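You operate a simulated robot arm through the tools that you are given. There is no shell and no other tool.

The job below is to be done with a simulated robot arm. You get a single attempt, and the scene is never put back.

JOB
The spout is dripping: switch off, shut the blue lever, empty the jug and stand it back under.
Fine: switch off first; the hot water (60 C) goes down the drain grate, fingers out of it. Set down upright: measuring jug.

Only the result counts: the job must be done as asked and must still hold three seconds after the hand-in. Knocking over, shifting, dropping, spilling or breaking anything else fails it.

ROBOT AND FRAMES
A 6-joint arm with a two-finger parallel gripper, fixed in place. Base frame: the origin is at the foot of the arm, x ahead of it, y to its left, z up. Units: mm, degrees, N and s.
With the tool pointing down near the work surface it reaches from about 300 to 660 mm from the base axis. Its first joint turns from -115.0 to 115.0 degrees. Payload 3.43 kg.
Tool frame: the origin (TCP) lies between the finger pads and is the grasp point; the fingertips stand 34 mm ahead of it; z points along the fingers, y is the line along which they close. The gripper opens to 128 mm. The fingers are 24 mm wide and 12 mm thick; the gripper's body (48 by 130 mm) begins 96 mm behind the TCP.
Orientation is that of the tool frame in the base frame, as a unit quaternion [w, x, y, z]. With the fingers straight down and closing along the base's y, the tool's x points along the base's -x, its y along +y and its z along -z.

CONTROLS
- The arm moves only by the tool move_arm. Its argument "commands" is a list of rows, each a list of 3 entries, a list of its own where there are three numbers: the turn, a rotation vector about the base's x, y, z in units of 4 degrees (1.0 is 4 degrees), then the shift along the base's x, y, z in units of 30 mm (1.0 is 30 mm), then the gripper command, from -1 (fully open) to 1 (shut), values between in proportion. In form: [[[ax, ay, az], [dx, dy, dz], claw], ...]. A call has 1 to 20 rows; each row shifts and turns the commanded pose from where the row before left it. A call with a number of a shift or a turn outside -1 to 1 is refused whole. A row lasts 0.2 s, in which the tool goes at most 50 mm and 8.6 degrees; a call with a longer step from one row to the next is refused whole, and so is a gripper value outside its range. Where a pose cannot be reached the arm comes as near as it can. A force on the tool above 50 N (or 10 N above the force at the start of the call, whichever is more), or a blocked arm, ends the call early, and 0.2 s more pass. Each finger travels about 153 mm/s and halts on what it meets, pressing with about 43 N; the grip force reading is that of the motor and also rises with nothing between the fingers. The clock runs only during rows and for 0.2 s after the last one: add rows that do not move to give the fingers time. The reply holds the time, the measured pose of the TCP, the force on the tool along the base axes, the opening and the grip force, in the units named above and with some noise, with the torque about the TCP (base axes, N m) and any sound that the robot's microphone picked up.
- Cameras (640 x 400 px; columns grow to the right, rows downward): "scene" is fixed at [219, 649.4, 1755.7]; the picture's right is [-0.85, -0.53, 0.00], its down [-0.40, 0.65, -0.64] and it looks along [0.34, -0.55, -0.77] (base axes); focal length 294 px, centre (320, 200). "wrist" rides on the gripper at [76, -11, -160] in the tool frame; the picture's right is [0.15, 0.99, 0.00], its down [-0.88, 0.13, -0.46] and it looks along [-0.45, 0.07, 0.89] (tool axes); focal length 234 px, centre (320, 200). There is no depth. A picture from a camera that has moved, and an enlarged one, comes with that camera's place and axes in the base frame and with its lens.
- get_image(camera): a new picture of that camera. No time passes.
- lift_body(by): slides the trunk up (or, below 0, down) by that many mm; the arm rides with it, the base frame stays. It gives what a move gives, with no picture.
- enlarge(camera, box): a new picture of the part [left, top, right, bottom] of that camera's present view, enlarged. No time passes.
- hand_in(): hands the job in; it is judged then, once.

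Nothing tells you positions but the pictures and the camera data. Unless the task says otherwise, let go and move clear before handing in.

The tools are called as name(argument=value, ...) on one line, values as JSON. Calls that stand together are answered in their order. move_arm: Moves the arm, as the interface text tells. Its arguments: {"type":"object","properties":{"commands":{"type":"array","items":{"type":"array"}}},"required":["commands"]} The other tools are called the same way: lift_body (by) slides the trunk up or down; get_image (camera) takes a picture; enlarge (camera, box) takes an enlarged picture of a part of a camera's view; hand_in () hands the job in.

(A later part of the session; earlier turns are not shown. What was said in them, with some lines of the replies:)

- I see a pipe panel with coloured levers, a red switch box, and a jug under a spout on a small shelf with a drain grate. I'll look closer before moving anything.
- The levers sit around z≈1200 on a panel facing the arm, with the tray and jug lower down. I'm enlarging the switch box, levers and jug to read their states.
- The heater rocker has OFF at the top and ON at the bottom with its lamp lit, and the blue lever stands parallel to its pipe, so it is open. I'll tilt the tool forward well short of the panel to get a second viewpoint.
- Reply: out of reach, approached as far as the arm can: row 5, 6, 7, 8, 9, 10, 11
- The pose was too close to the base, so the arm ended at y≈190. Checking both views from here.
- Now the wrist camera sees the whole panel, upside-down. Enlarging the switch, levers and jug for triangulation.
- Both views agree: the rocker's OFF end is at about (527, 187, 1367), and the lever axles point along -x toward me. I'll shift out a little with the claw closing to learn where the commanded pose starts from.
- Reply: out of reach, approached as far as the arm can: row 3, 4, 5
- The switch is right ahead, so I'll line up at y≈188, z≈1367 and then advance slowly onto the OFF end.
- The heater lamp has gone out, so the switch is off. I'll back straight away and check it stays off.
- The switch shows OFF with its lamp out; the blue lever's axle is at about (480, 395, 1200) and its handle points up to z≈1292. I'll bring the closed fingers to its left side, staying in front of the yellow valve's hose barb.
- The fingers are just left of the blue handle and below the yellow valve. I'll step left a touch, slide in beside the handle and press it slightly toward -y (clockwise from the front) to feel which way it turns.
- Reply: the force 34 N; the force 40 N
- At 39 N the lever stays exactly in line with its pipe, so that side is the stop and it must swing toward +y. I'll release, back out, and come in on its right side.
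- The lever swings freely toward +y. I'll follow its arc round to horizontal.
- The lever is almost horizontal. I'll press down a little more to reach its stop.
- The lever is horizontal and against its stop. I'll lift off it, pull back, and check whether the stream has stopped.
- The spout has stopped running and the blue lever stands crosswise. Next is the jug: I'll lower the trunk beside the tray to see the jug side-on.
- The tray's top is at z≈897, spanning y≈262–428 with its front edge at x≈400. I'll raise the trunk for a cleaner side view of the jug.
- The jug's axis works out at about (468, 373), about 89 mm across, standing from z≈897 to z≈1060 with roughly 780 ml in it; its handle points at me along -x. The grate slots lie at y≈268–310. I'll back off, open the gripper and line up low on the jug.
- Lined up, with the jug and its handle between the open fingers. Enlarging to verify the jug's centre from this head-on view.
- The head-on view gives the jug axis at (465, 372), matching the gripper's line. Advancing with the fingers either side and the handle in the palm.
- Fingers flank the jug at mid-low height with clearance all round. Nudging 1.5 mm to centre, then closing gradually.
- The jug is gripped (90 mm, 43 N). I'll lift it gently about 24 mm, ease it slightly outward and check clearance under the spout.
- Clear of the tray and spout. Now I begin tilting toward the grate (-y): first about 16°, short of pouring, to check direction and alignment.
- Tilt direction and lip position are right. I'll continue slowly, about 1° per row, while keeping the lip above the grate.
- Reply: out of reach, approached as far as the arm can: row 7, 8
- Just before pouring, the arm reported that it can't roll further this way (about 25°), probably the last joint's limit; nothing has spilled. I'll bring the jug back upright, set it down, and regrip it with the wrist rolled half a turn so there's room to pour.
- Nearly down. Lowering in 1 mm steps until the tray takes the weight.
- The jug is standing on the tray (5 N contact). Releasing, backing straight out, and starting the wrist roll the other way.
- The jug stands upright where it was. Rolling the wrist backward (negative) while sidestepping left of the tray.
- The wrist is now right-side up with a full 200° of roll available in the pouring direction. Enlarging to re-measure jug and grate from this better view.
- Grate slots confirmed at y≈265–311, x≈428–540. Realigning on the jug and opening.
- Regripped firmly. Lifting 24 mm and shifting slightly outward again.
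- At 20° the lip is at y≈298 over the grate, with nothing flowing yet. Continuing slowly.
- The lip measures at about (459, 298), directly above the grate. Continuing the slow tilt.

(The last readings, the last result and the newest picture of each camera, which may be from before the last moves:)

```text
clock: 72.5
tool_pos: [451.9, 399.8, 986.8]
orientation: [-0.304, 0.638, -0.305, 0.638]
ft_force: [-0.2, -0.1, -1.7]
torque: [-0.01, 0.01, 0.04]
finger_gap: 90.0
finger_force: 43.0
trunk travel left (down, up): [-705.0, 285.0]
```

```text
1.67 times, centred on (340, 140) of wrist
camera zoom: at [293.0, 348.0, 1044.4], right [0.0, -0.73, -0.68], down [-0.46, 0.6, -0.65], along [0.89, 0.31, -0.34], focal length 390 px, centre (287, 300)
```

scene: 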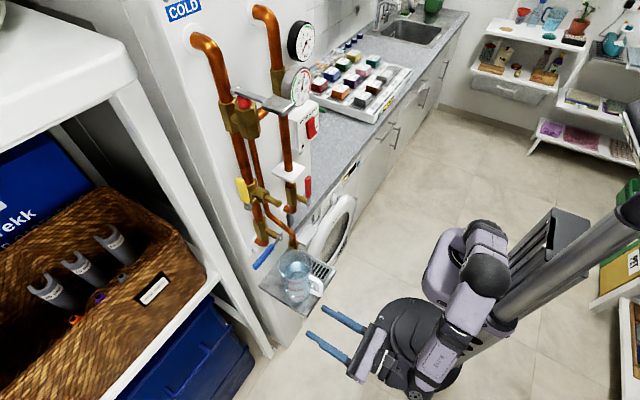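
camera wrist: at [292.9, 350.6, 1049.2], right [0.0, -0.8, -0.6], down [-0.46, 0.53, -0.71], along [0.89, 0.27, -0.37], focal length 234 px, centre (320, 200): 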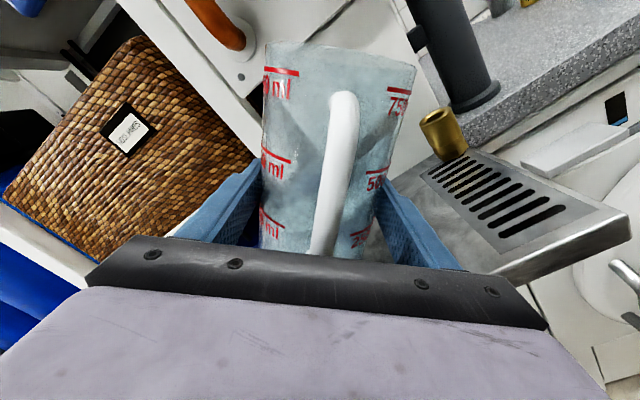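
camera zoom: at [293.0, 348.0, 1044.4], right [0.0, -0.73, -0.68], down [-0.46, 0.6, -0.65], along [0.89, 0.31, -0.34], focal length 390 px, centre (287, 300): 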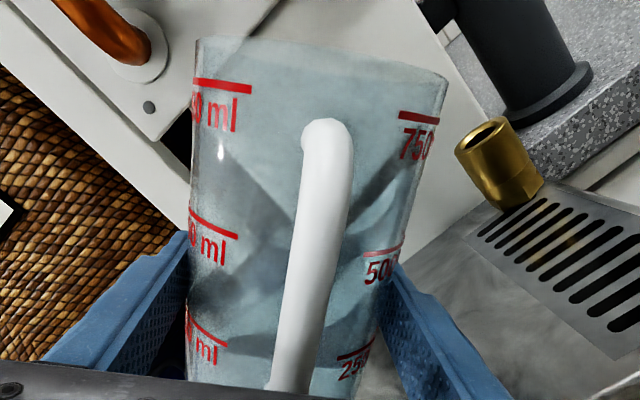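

move_arm(commands=[[[0.25, 0, 0], [0, 0.01, 0], 0.3], [[0.25, 0, 0], [0, 0.01, 0], 0.3], [[0.25, 0, 0], [0, 0.01, 0], 0.3], [[0.25, 0, 0], [0, 0.01, 0], 0.3], [[0.25, 0, 0], [0, 0.01, 0], 0.3], [[0.25, 0, 0], [0, 0.01, 0], 0.3], [[0.25, 0, 0], [0, 0.01, 0], 0.3], [[0.25, 0, 0], [0, 0.01, 0], 0.3]])

enlarge(camera="scene", box=[250, 220, 350, 320])

enlarge(camera="wrist", box=[230, 20, 450, 260])

```text
clock: 74.3
tool_pos: [452.7, 402.8, 986.8]
orientation: [-0.348, 0.615, -0.35, 0.615]
ft_force: [-0.5, -0.8, -2.6]
torque: [-0.01, -0.01, 0.02]
finger_gap: 89.9
finger_force: 43.2
trunk travel left (down, up): [-705.0, 285.0]
```

```text
4.00 times, centred on (300, 270) of scene
camera zoom: at [219.0, 649.4, 1755.7], right [-0.85, -0.53, 0.0], down [-0.4, 0.65, -0.64], along [0.34, -0.55, -0.77], focal length 1177 px, centre (400, -80)
```

zoom: 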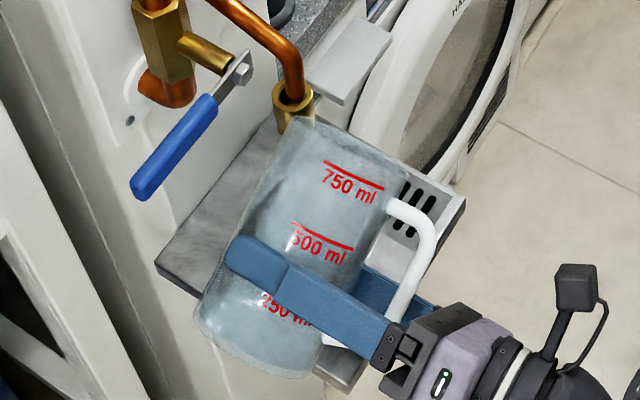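

```text
1.67 times, centred on (340, 140) of wrist
camera zoom: at [293.0, 342.6, 1036.3], right [0.0, -0.63, -0.77], down [-0.46, 0.69, -0.56], along [0.89, 0.35, -0.29], focal length 390 px, centre (287, 300)
```

zoom: 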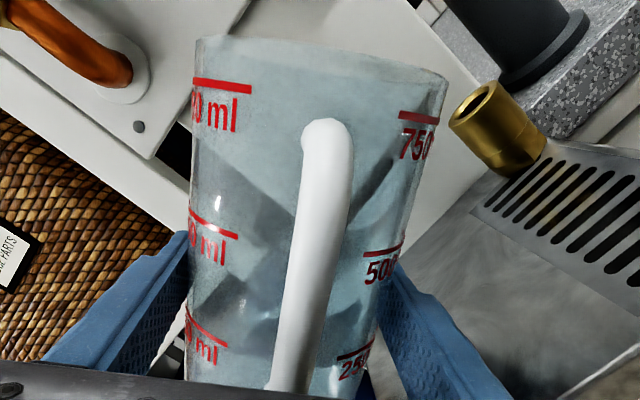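

move_arm(commands=[[[0.3, 0, 0], [0, 0, 0], 0.3], [[0.3, 0, 0], [0, 0, 0], 0.3], [[0.3, 0, 0], [0, 0, 0], 0.3], [[0.3, 0, 0], [0, 0, 0], 0.3], [[0.3, 0, 0], [0, 0, 0], 0.3], [[0.3, 0, 0], [0, 0, 0], 0.3], [[0.3, 0, 0], [0, 0, 0], 0.3], [[0.3, 0, 0], [0, 0, 0], 0.3]])

enlarge(camera="scene", box=[250, 220, 350, 320])

enlarge(camera="wrist", box=[230, 20, 450, 260])

```text
clock: 76.1
tool_pos: [453.0, 401.1, 987.3]
orientation: [-0.4, 0.584, -0.399, 0.583]
ft_force: [0.6, 0.5, -2.0]
torque: [0.0, 0.0, 0.04]
finger_gap: 90.1
finger_force: 42.9
trunk travel left (down, up): [-705.0, 285.0]
```

```text
4.00 times, centred on (300, 270) of scene
camera zoom: at [219.0, 649.4, 1755.7], right [-0.85, -0.53, 0.0], down [-0.4, 0.65, -0.64], along [0.34, -0.55, -0.77], focal length 1177 px, centre (400, -80)
```

zoom: 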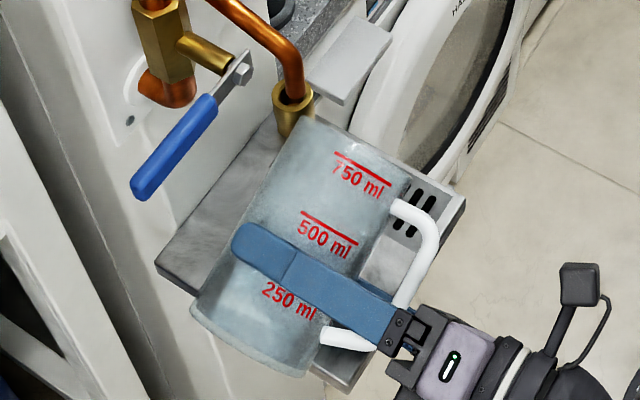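

```text
1.67 times, centred on (340, 140) of wrist
camera zoom: at [293.1, 335.3, 1026.1], right [0.0, -0.49, -0.87], down [-0.46, 0.77, -0.44], along [0.89, 0.4, -0.23], focal length 390 px, centre (287, 300)
```

zoom: 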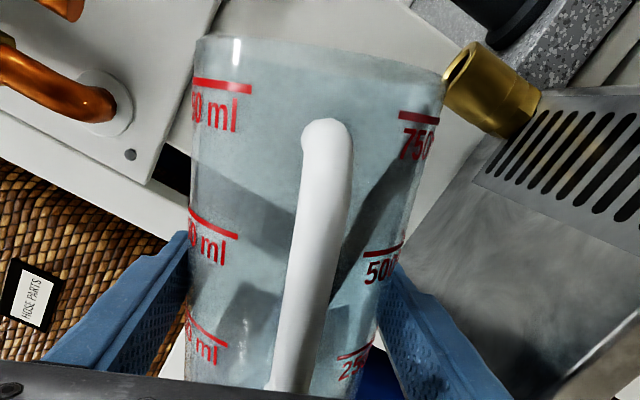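

move_arm(commands=[[[0.3, 0, 0], [0, -0.01, 0], 0.3], [[0.3, 0, 0], [0, -0.01, 0], 0.3], [[0.3, 0, 0], [0, -0.01, 0], 0.3], [[0.3, 0, 0], [0, -0.01, 0], 0.3], [[0.3, 0, 0], [0, -0.01, 0], 0.3], [[0.3, 0, 0], [0, -0.01, 0], 0.3], [[0.3, 0, 0], [0, -0.01, 0], 0.3], [[0.3, 0, 0], [0, -0.02, 0], 0.3], [[0.3, 0, 0], [0, -0.02, 0], 0.3], [[0.3, 0, 0], [0, -0.03, 0], 0.3]])

enlarge(camera="scene", box=[250, 220, 350, 320])

get_image(camera="wrist")

```text
clock: 78.3
tool_pos: [451.3, 398.6, 988.6]
orientation: [-0.458, 0.538, -0.459, 0.539]
ft_force: [0.6, -0.5, -1.6]
torque: [-0.02, 0.02, -0.04]
finger_gap: 89.9
finger_force: 42.9
trunk travel left (down, up): [-705.0, 285.0]
```

```text
4.00 times, centred on (300, 270) of scene
camera zoom: at [219.0, 649.4, 1755.7], right [-0.85, -0.53, 0.0], down [-0.4, 0.65, -0.64], along [0.34, -0.55, -0.77], focal length 1177 px, centre (400, -80)
```

zoom: 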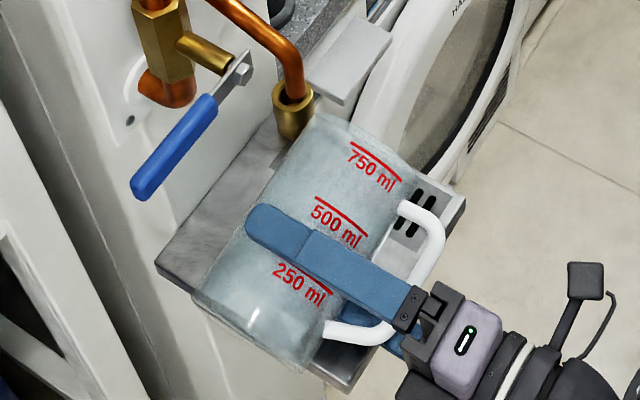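

```text
taken
camera wrist: at [292.4, 324.8, 1011.6], right [0.0, -0.3, -0.95], down [-0.46, 0.85, -0.27], along [0.89, 0.43, -0.14], focal length 234 px, centre (320, 200)
```

wrist: 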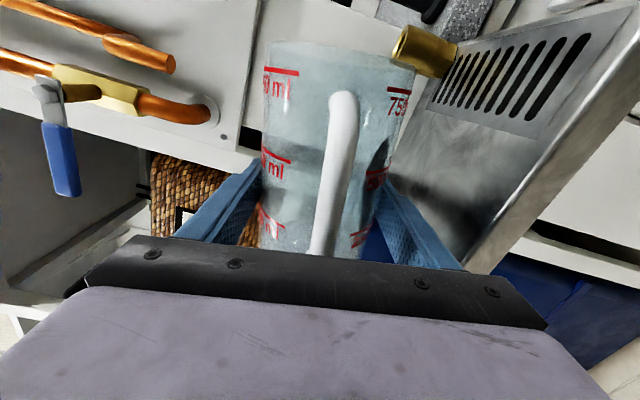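

move_arm(commands=[[[0.35, 0, 0], [0, -0.025, 0.03], 0.3], [[0.35, 0, 0], [0, -0.025, 0.03], 0.3], [[0.35, 0, 0], [0, -0.03, 0.03], 0.3], [[0.35, 0, 0], [0, -0.03, 0.03], 0.3], [[0.35, 0, 0], [0, -0.035, 0.03], 0.3], [[0.35, 0, 0], [0, -0.035, 0.03], 0.3], [[0.35, 0, 0], [0, -0.04, 0.03], 0.3], [[0.35, 0, 0], [0, -0.04, 0.04], 0.3], [[0.35, 0, 0], [0, -0.04, 0.04], 0.3], [[0.35, 0, 0], [0, -0.04, 0.04], 0.3], [[0.35, 0, 0], [0, -0.045, 0.05], 0.3], [[0.35, 0, 0], [0, -0.05, 0.05], 0.3], [[0.35, 0, 0], [0, -0.05, 0.05], 0.3], [[0.35, 0, 0], [0, -0.05, 0.05], 0.3]])

enlarge(camera="scene", box=[250, 220, 350, 320])

get_image(camera="wrist")

```text
clock: 81.3
tool_pos: [453.2, 381.4, 1004.5]
orientation: [0.544, -0.452, 0.543, -0.453]
ft_force: [0.5, 0.0, -2.1]
torque: [0.02, -0.01, 0.02]
finger_gap: 90.1
finger_force: 43.1
trunk travel left (down, up): [-705.0, 285.0]
```

```text
4.00 times, centred on (300, 270) of scene
camera zoom: at [219.0, 649.4, 1755.7], right [-0.85, -0.53, 0.0], down [-0.4, 0.65, -0.64], along [0.34, -0.55, -0.77], focal length 1177 px, centre (400, -80)
```

zoom: 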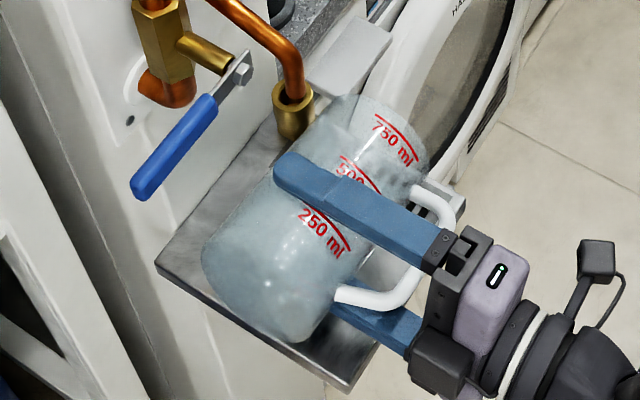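

```text
taken
camera wrist: at [293.3, 304.7, 1002.2], right [0.0, 0.03, -1.0], down [-0.46, 0.89, 0.03], along [0.89, 0.46, 0.02], focal length 234 px, centre (320, 200)
```

wrist: 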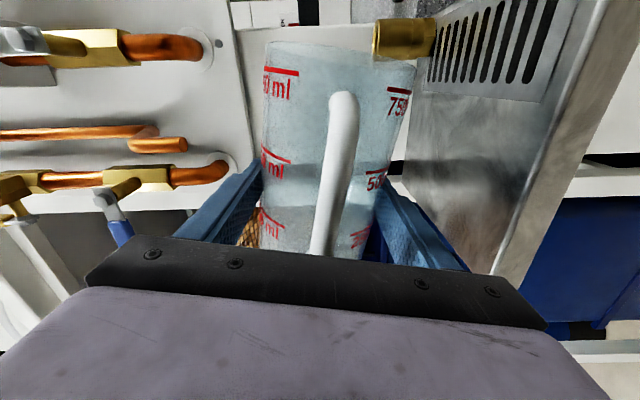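

move_arm(commands=[[[0.4, 0, 0], [0, -0.06, 0.04], 0.3], [[0.4, 0, 0], [0, -0.06, 0.04], 0.3], [[0.4, 0, 0], [0, -0.06, 0.04], 0.3], [[0.4, 0, 0], [0, -0.065, 0.04], 0.3], [[0.4, 0, 0], [0, -0.065, 0.04], 0.3], [[0.4, 0, 0], [0, -0.07, 0.04], 0.3], [[0.4, 0, 0], [0, -0.07, 0.04], 0.3], [[0.4, 0, 0], [0, -0.07, 0.04], 0.3], [[0.4, 0, 0], [0, -0.07, 0.04], 0.3], [[0.4, 0, 0], [0, -0.07, 0.04], 0.3], [[0.4, 0, 0], [0, -0.07, 0.04], 0.3], [[0.4, 0, 0], [0, -0.07, 0.04], 0.3], [[0.2, 0, 0], [0, -0.02, 0], 0.3], [[0, 0, 0], [0, 0, 0], 0.3], [[0, 0, 0], [0, 0, 0], 0.3], [[0, 0, 0], [0, 0, 0], 0.3], [[0, 0, 0], [0, 0, 0], 0.3], [[0, 0, 0], [0, 0, 0], 0.3], [[0, 0, 0], [0, 0, 0], 0.3]])

enlarge(camera="scene", box=[250, 220, 350, 320])

get_image(camera="wrist")

```text
clock: 85.3
tool_pos: [452.9, 356.6, 1017.3]
orientation: [0.613, -0.351, 0.614, -0.352]
ft_force: [0.1, -0.3, -1.6]
torque: [0.0, 0.02, -0.02]
finger_gap: 90.0
finger_force: 42.7
trunk travel left (down, up): [-705.0, 285.0]
```

```text
4.00 times, centred on (300, 270) of scene
camera zoom: at [219.0, 649.4, 1755.7], right [-0.85, -0.53, 0.0], down [-0.4, 0.65, -0.64], along [0.34, -0.55, -0.77], focal length 1177 px, centre (400, -80)
```

zoom: 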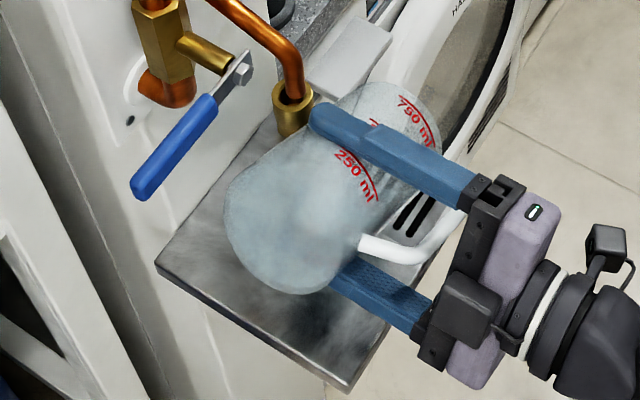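

```text
taken
camera wrist: at [292.7, 285.0, 989.8], right [0.0, 0.37, -0.93], down [-0.46, 0.83, 0.33], along [0.89, 0.42, 0.17], focal length 234 px, centre (320, 200)
```

wrist: 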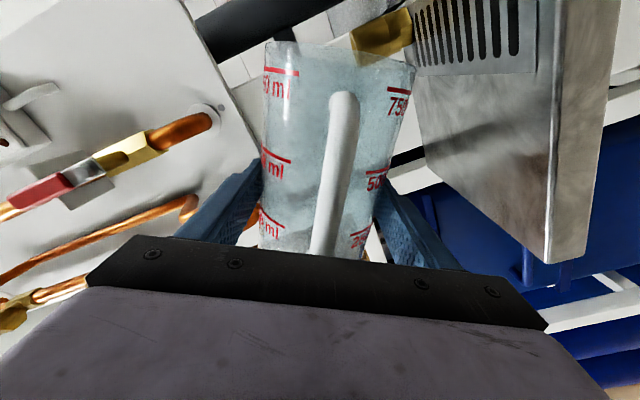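

The jug has been held well past horizontal over the grate, so it should be drained. I'll bring it back upright along the same path, keeping the lip over the grate.

move_arm(commands=[[[-0.5, 0, 0], [0, 0.1, -0.04], 0.3], [[-0.78, 0, 0], [0, 0.15, -0.07], 0.3], [[-0.78, 0, 0], [0, 0.14, -0.07], 0.3], [[-0.78, 0, 0], [0, 0.14, -0.07], 0.3], [[-0.78, 0, 0], [0, 0.13, -0.07], 0.3], [[-0.78, 0, 0], [0, 0.13, -0.07], 0.3], [[-0.78, 0, 0], [0, 0.12, -0.07], 0.3], [[-0.78, 0, 0], [0, 0.12, -0.07], 0.3], [[-0.78, 0, 0], [0, 0.11, -0.07], 0.3], [[-0.78, 0, 0], [0, 0.1, -0.07], 0.3], [[-0.78, 0, 0], [0, 0.08, -0.07], 0.3], [[-0.78, 0, 0], [0, 0.05, -0.07], 0.3], [[-0.78, 0, 0], [0, 0.03, -0.07], 0.3], [[-0.5, 0, 0], [0, 0, -0.03], 0.3]])

```text
clock: 88.3
tool_pos: [452.7, 398.1, 991.1]
orientation: [-0.449, 0.546, -0.449, 0.546]
ft_force: [-0.4, -0.3, -1.9]
torque: [0.01, -0.03, 0.0]
finger_gap: 89.7
finger_force: 42.0
trunk travel left (down, up): [-705.0, 285.0]
```

move_arm(commands=[[[-0.97, 0, 0], [0, 0.02, 0], 0.3], [[-0.97, 0, 0], [0, 0.02, 0], 0.3], [[-0.97, 0, 0], [0, 0.02, 0], 0.3], [[-0.97, 0, 0], [0, 0.02, 0], 0.3], [[-0.97, 0, 0], [0, 0.02, 0], 0.3], [[-0.97, 0, 0], [0, -0.06, 0], 0.3], [[-0.97, 0, 0], [0, -0.06, 0], 0.3], [[-0.97, 0, 0], [0, -0.06, 0], 0.3], [[-0.97, 0, 0], [0, -0.06, 0], 0.3], [[-0.97, 0, 0], [0, -0.06, 0], 0.3], [[-0.97, 0, 0], [0, -0.13, 0], 0.3], [[-0.97, 0, 0], [0, -0.13, 0], 0.3], [[-0.97, 0, 0], [0, -0.13, 0], 0.3], [[-0.97, 0, 0], [0, -0.13, 0], 0.3], [[-0.97, 0, 0], [0, -0.04, 0], 0.3], [[-0.97, 0, 0], [0, -0.04, 0], 0.3], [[-0.97, 0, 0], [0, -0.04, 0], 0.3], [[-0.97, 0, 0], [0, -0.04, 0], 0.3], [[-0.97, 0, 0], [0, -0.03, 0], 0.3], [[-0.97, 0, 0], [0, -0.03, 0], 0.3]])

enlarge(camera="scene", box=[250, 220, 350, 320])

get_image(camera="wrist")

```text
clock: 92.5
tool_pos: [451.8, 371.8, 990.1]
orientation: [-0.008, 0.707, -0.007, 0.707]
ft_force: [-1.4, 0.5, -1.7]
torque: [0.01, 0.01, 0.01]
finger_gap: 89.9
finger_force: 43.4
trunk travel left (down, up): [-705.0, 285.0]
```

```text
4.00 times, centred on (300, 270) of scene
camera zoom: at [219.0, 649.4, 1755.7], right [-0.85, -0.53, 0.0], down [-0.4, 0.65, -0.64], along [0.34, -0.55, -0.77], focal length 1177 px, centre (400, -80)
```

zoom: 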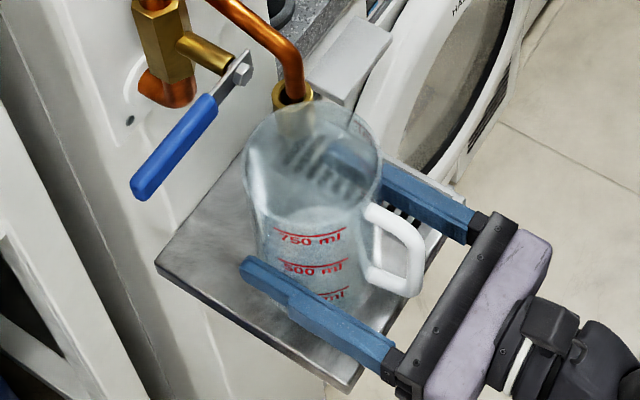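

```text
taken
camera wrist: at [293.1, 380.4, 1066.4], right [0.0, -0.99, 0.13], down [-0.46, -0.11, -0.88], along [0.89, -0.06, -0.45], focal length 234 px, centre (320, 200)
```

wrist: 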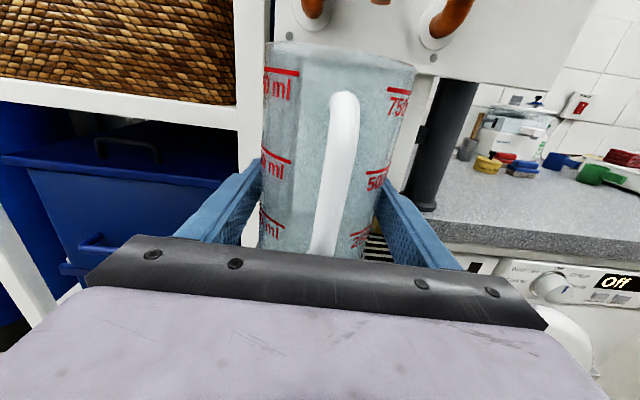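

The jug is empty: the grate now shows clear through the glass. Squaring up the last degree, moving back under the spout and lowering.

move_arm(commands=[[[-0.31, 0, 0], [0.1, -0.02, 0], 0.3], [[0, 0, 0], [0.1, 0, -0.1], 0.3], [[0, 0, 0], [0.1, 0, -0.2], 0.3], [[0, 0, 0], [0, 0, -0.2], 0.3], [[0, 0, 0], [0, 0, -0.2], 0.3], [[0, 0, 0], [0, 0, -0.13], 0.3], [[0, 0, 0], [0, 0, -0.04], 0.3], [[0, 0, 0], [0, 0, 0], 0.3]])

```text
clock: 94.3
tool_pos: [462.2, 370.4, 964.9]
orientation: [0.0, 0.707, 0.0, 0.707]
ft_force: [0.8, 0.6, -2.0]
torque: [0.03, -0.05, 0.01]
finger_gap: 89.4
finger_force: 43.1
trunk travel left (down, up): [-705.0, 285.0]
```

move_arm(commands=[[[0, 0, 0], [0, 0, -0.05], 0.3], [[0, 0, 0], [0, 0, -0.04], 0.3], [[0, 0, 0], [0, 0, -0.03], 0.3], [[0, 0, 0], [0, 0, 0], 0.3]])

```text
clock: 95.3
tool_pos: [461.5, 368.8, 961.3]
orientation: [0.0, 0.707, -0.001, 0.707]
ft_force: [-0.6, 0.2, 0.3]
torque: [0.01, 0.04, 0.01]
finger_gap: 89.7
finger_force: 42.8
trunk travel left (down, up): [-705.0, 285.0]
```

move_arm(commands=[[[0, 0, 0], [0, 0, -0.03], 0.3], [[0, 0, 0], [0, 0, 0], 0.3]])

enlarge(camera="scene", box=[250, 220, 350, 320])

```text
clock: 95.9
tool_pos: [462.1, 370.7, 961.2]
orientation: [-0.001, 0.706, -0.001, 0.708]
ft_force: [2.3, -0.6, 7.6]
torque: [-0.22, 0.06, 0.09]
finger_gap: 89.9
finger_force: 43.0
trunk travel left (down, up): [-705.0, 285.0]
```

```text
4.00 times, centred on (300, 270) of scene
camera zoom: at [219.0, 649.4, 1755.7], right [-0.85, -0.53, 0.0], down [-0.4, 0.65, -0.64], along [0.34, -0.55, -0.77], focal length 1177 px, centre (400, -80)
```

zoom: 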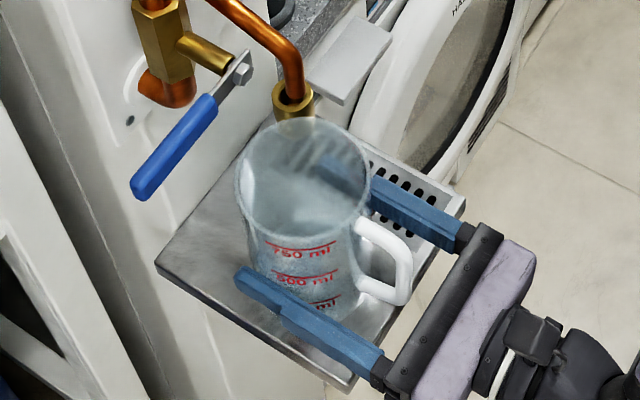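

The jug is on the tray with about 8 N contact, upright under the spout. Opening the fingers and backing straight out.

move_arm(commands=[[[0, 0, 0], [0, 0, 0.04], -0.3], [[0, 0, 0], [0, 0, 0], -0.6], [[0, 0, 0], [0, 0, 0], -1], [[0, 0, 0], [0, 0, 0], -1], [[0, 0, 0], [0, 0, 0], -1], [[0, 0, 0], [-0.5, 0, 0], -1], [[0, 0, 0], [-1, 0, 0], -1], [[0, 0, 0], [-1, 0, 0], -1], [[0, 0, 0], [-1, 0, 0], -1], [[0, 0, 0], [-0.7, 0, 0], -1], [[0, 0, 0], [0, 0, 0], -1]])

get_image(camera="scene")

enlarge(camera="scene", box=[250, 220, 350, 320])

get_image(camera="wrist")

enlarge(camera="scene", box=[270, 80, 350, 140])

```text
clock: 98.3
tool_pos: [335.5, 372.4, 961.8]
orientation: [-0.001, 0.707, -0.001, 0.707]
ft_force: [0.5, -0.6, 0.3]
torque: [-0.01, 0.01, -0.01]
finger_gap: 128.1
finger_force: 0.0
trunk travel left (down, up): [-705.0, 285.0]
```

```text
taken
```

scene: 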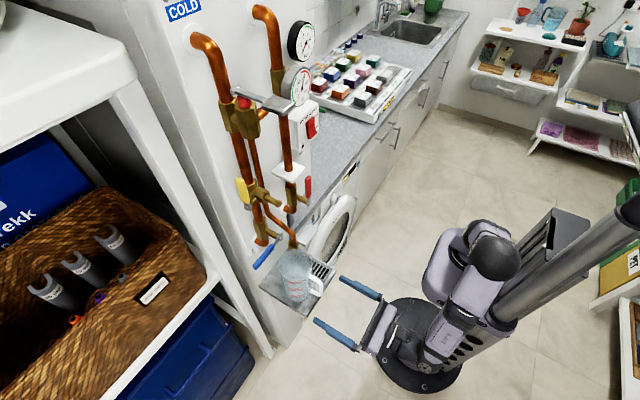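

```text
4.00 times, centred on (300, 270) of scene
camera zoom: at [219.0, 649.4, 1755.7], right [-0.85, -0.53, 0.0], down [-0.4, 0.65, -0.64], along [0.34, -0.55, -0.77], focal length 1177 px, centre (400, -80)
```

zoom: 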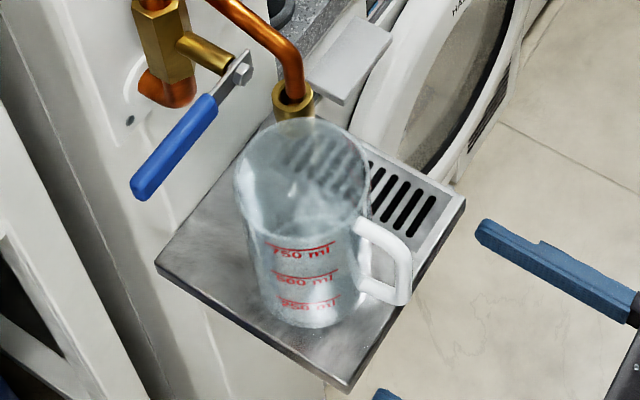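

```text
taken
camera wrist: at [175.2, 382.4, 1037.7], right [0.0, -0.99, 0.15], down [-0.46, -0.13, -0.88], along [0.89, -0.07, -0.45], focal length 234 px, centre (320, 200)
```

wrist: 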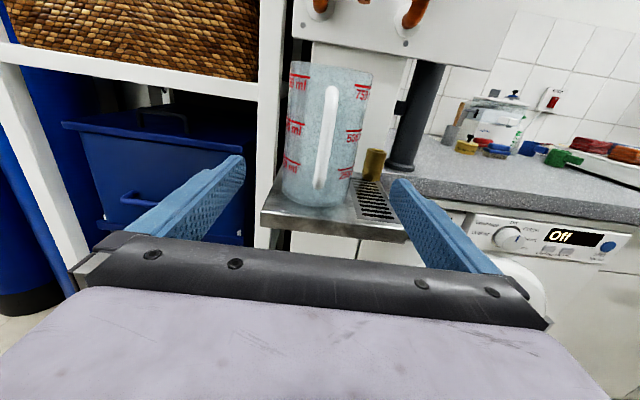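

```text
6.67 times, centred on (310, 110) of scene
camera zoom: at [219.0, 649.4, 1755.7], right [-0.85, -0.53, 0.0], down [-0.4, 0.65, -0.64], along [0.34, -0.55, -0.77], focal length 1962 px, centre (387, 800)
```

zoom: 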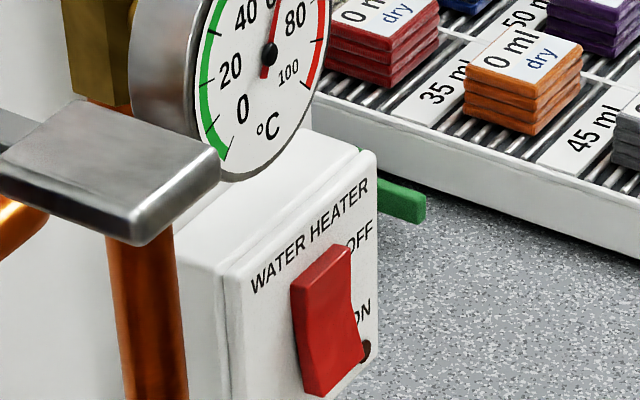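

Everything looks right; I'll zoom in once more for residual water, drips from the spout, or spills.

enlarge(camera="scene", box=[275, 235, 330, 305])

enlarge(camera="wrist", box=[260, 0, 440, 250])

move_arm(commands=[[[0, 0, 0], [0, 0, 0], -1], [[0, 0, 0], [0, 0, 0], -1], [[0, 0, 0], [0, 0, 0], -1], [[0, 0, 0], [0, 0, 0], -1], [[0, 0, 0], [0, 0, 0], -1], [[0, 0, 0], [0, 0, 0], -1], [[0, 0, 0], [0, 0, 0], -1], [[0, 0, 0], [0, 0, 0], -1], [[0, 0, 0], [0, 0, 0], -1], [[0, 0, 0], [0, 0, 0], -1]])

enlarge(camera="scene", box=[275, 235, 330, 305])

```text
5.71 times, centred on (302, 270) of scene
camera zoom: at [219.0, 649.4, 1755.7], right [-0.85, -0.53, 0.0], down [-0.4, 0.65, -0.64], along [0.34, -0.55, -0.77], focal length 1681 px, centre (420, -200)
```

zoom: 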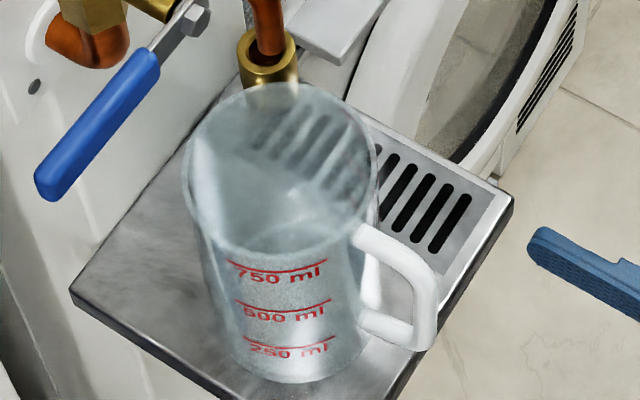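

```text
1.60 times, centred on (350, 125) of wrist
camera zoom: at [175.2, 382.4, 1037.7], right [0.0, -0.99, 0.15], down [-0.46, -0.13, -0.88], along [0.89, -0.07, -0.45], focal length 375 px, centre (272, 320)
```

zoom: 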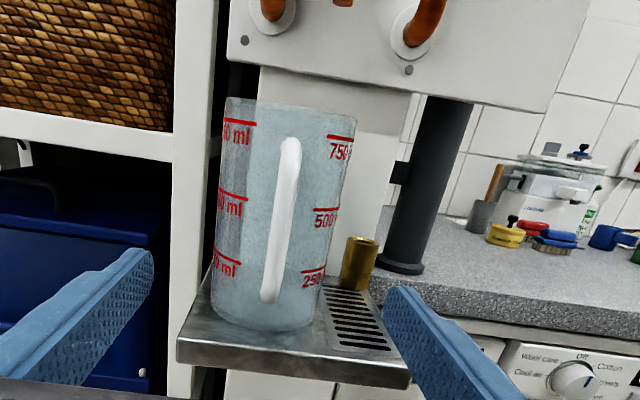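

```text
clock: 100.5
tool_pos: [334.8, 371.3, 960.6]
orientation: [-0.001, 0.707, 0.0, 0.707]
ft_force: [-0.8, -0.1, 0.3]
torque: [-0.02, 0.02, 0.0]
finger_gap: 128.1
finger_force: 0.0
trunk travel left (down, up): [-705.0, 285.0]
```

```text
5.71 times, centred on (302, 270) of scene
camera zoom: at [219.0, 649.4, 1755.7], right [-0.85, -0.53, 0.0], down [-0.4, 0.65, -0.64], along [0.34, -0.55, -0.77], focal length 1681 px, centre (420, -200)
```

zoom: 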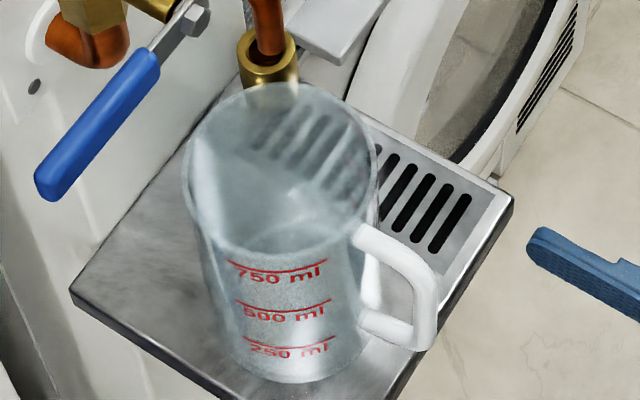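

The heater switch is off, the blue lever is shut and the spout is dry. The emptied jug stands upright under the spout, nothing changes over two seconds, and the gripper is open and clear, so I'm handing in.

hand_in()

```text
The job is handed in.
```

The job is done and handed in; the hand-in reply gave no verdict.

- **Switch:** I turned the water heater off first. Its lamp went out and stayed out.
- **Blue lever:** It is shut, turned crosswise to its pipe. It only turns to the left as you face the panel. I first pushed it right, up to 39 N against its stop, before finding that; it showed no movement that way. The spout stopped running once it was shut.
- **Jug:** I tipped it over the drain grate to about 120 degrees. I never saw the stream itself, but afterwards the jug showed no water and I saw no spill on the tray. The fingers stayed on the outside of the jug, below the pouring edge.
- **Set down:** The jug is upright on the tray under the spout. Nothing changed in the last two seconds I watched, and the gripper is open and clear.

The first pouring attempt ran into the wrist's turning limit at about 25 degrees. I set the full jug back down, turned the gripper half a turn, and picked it up again. Nothing appeared to spill.
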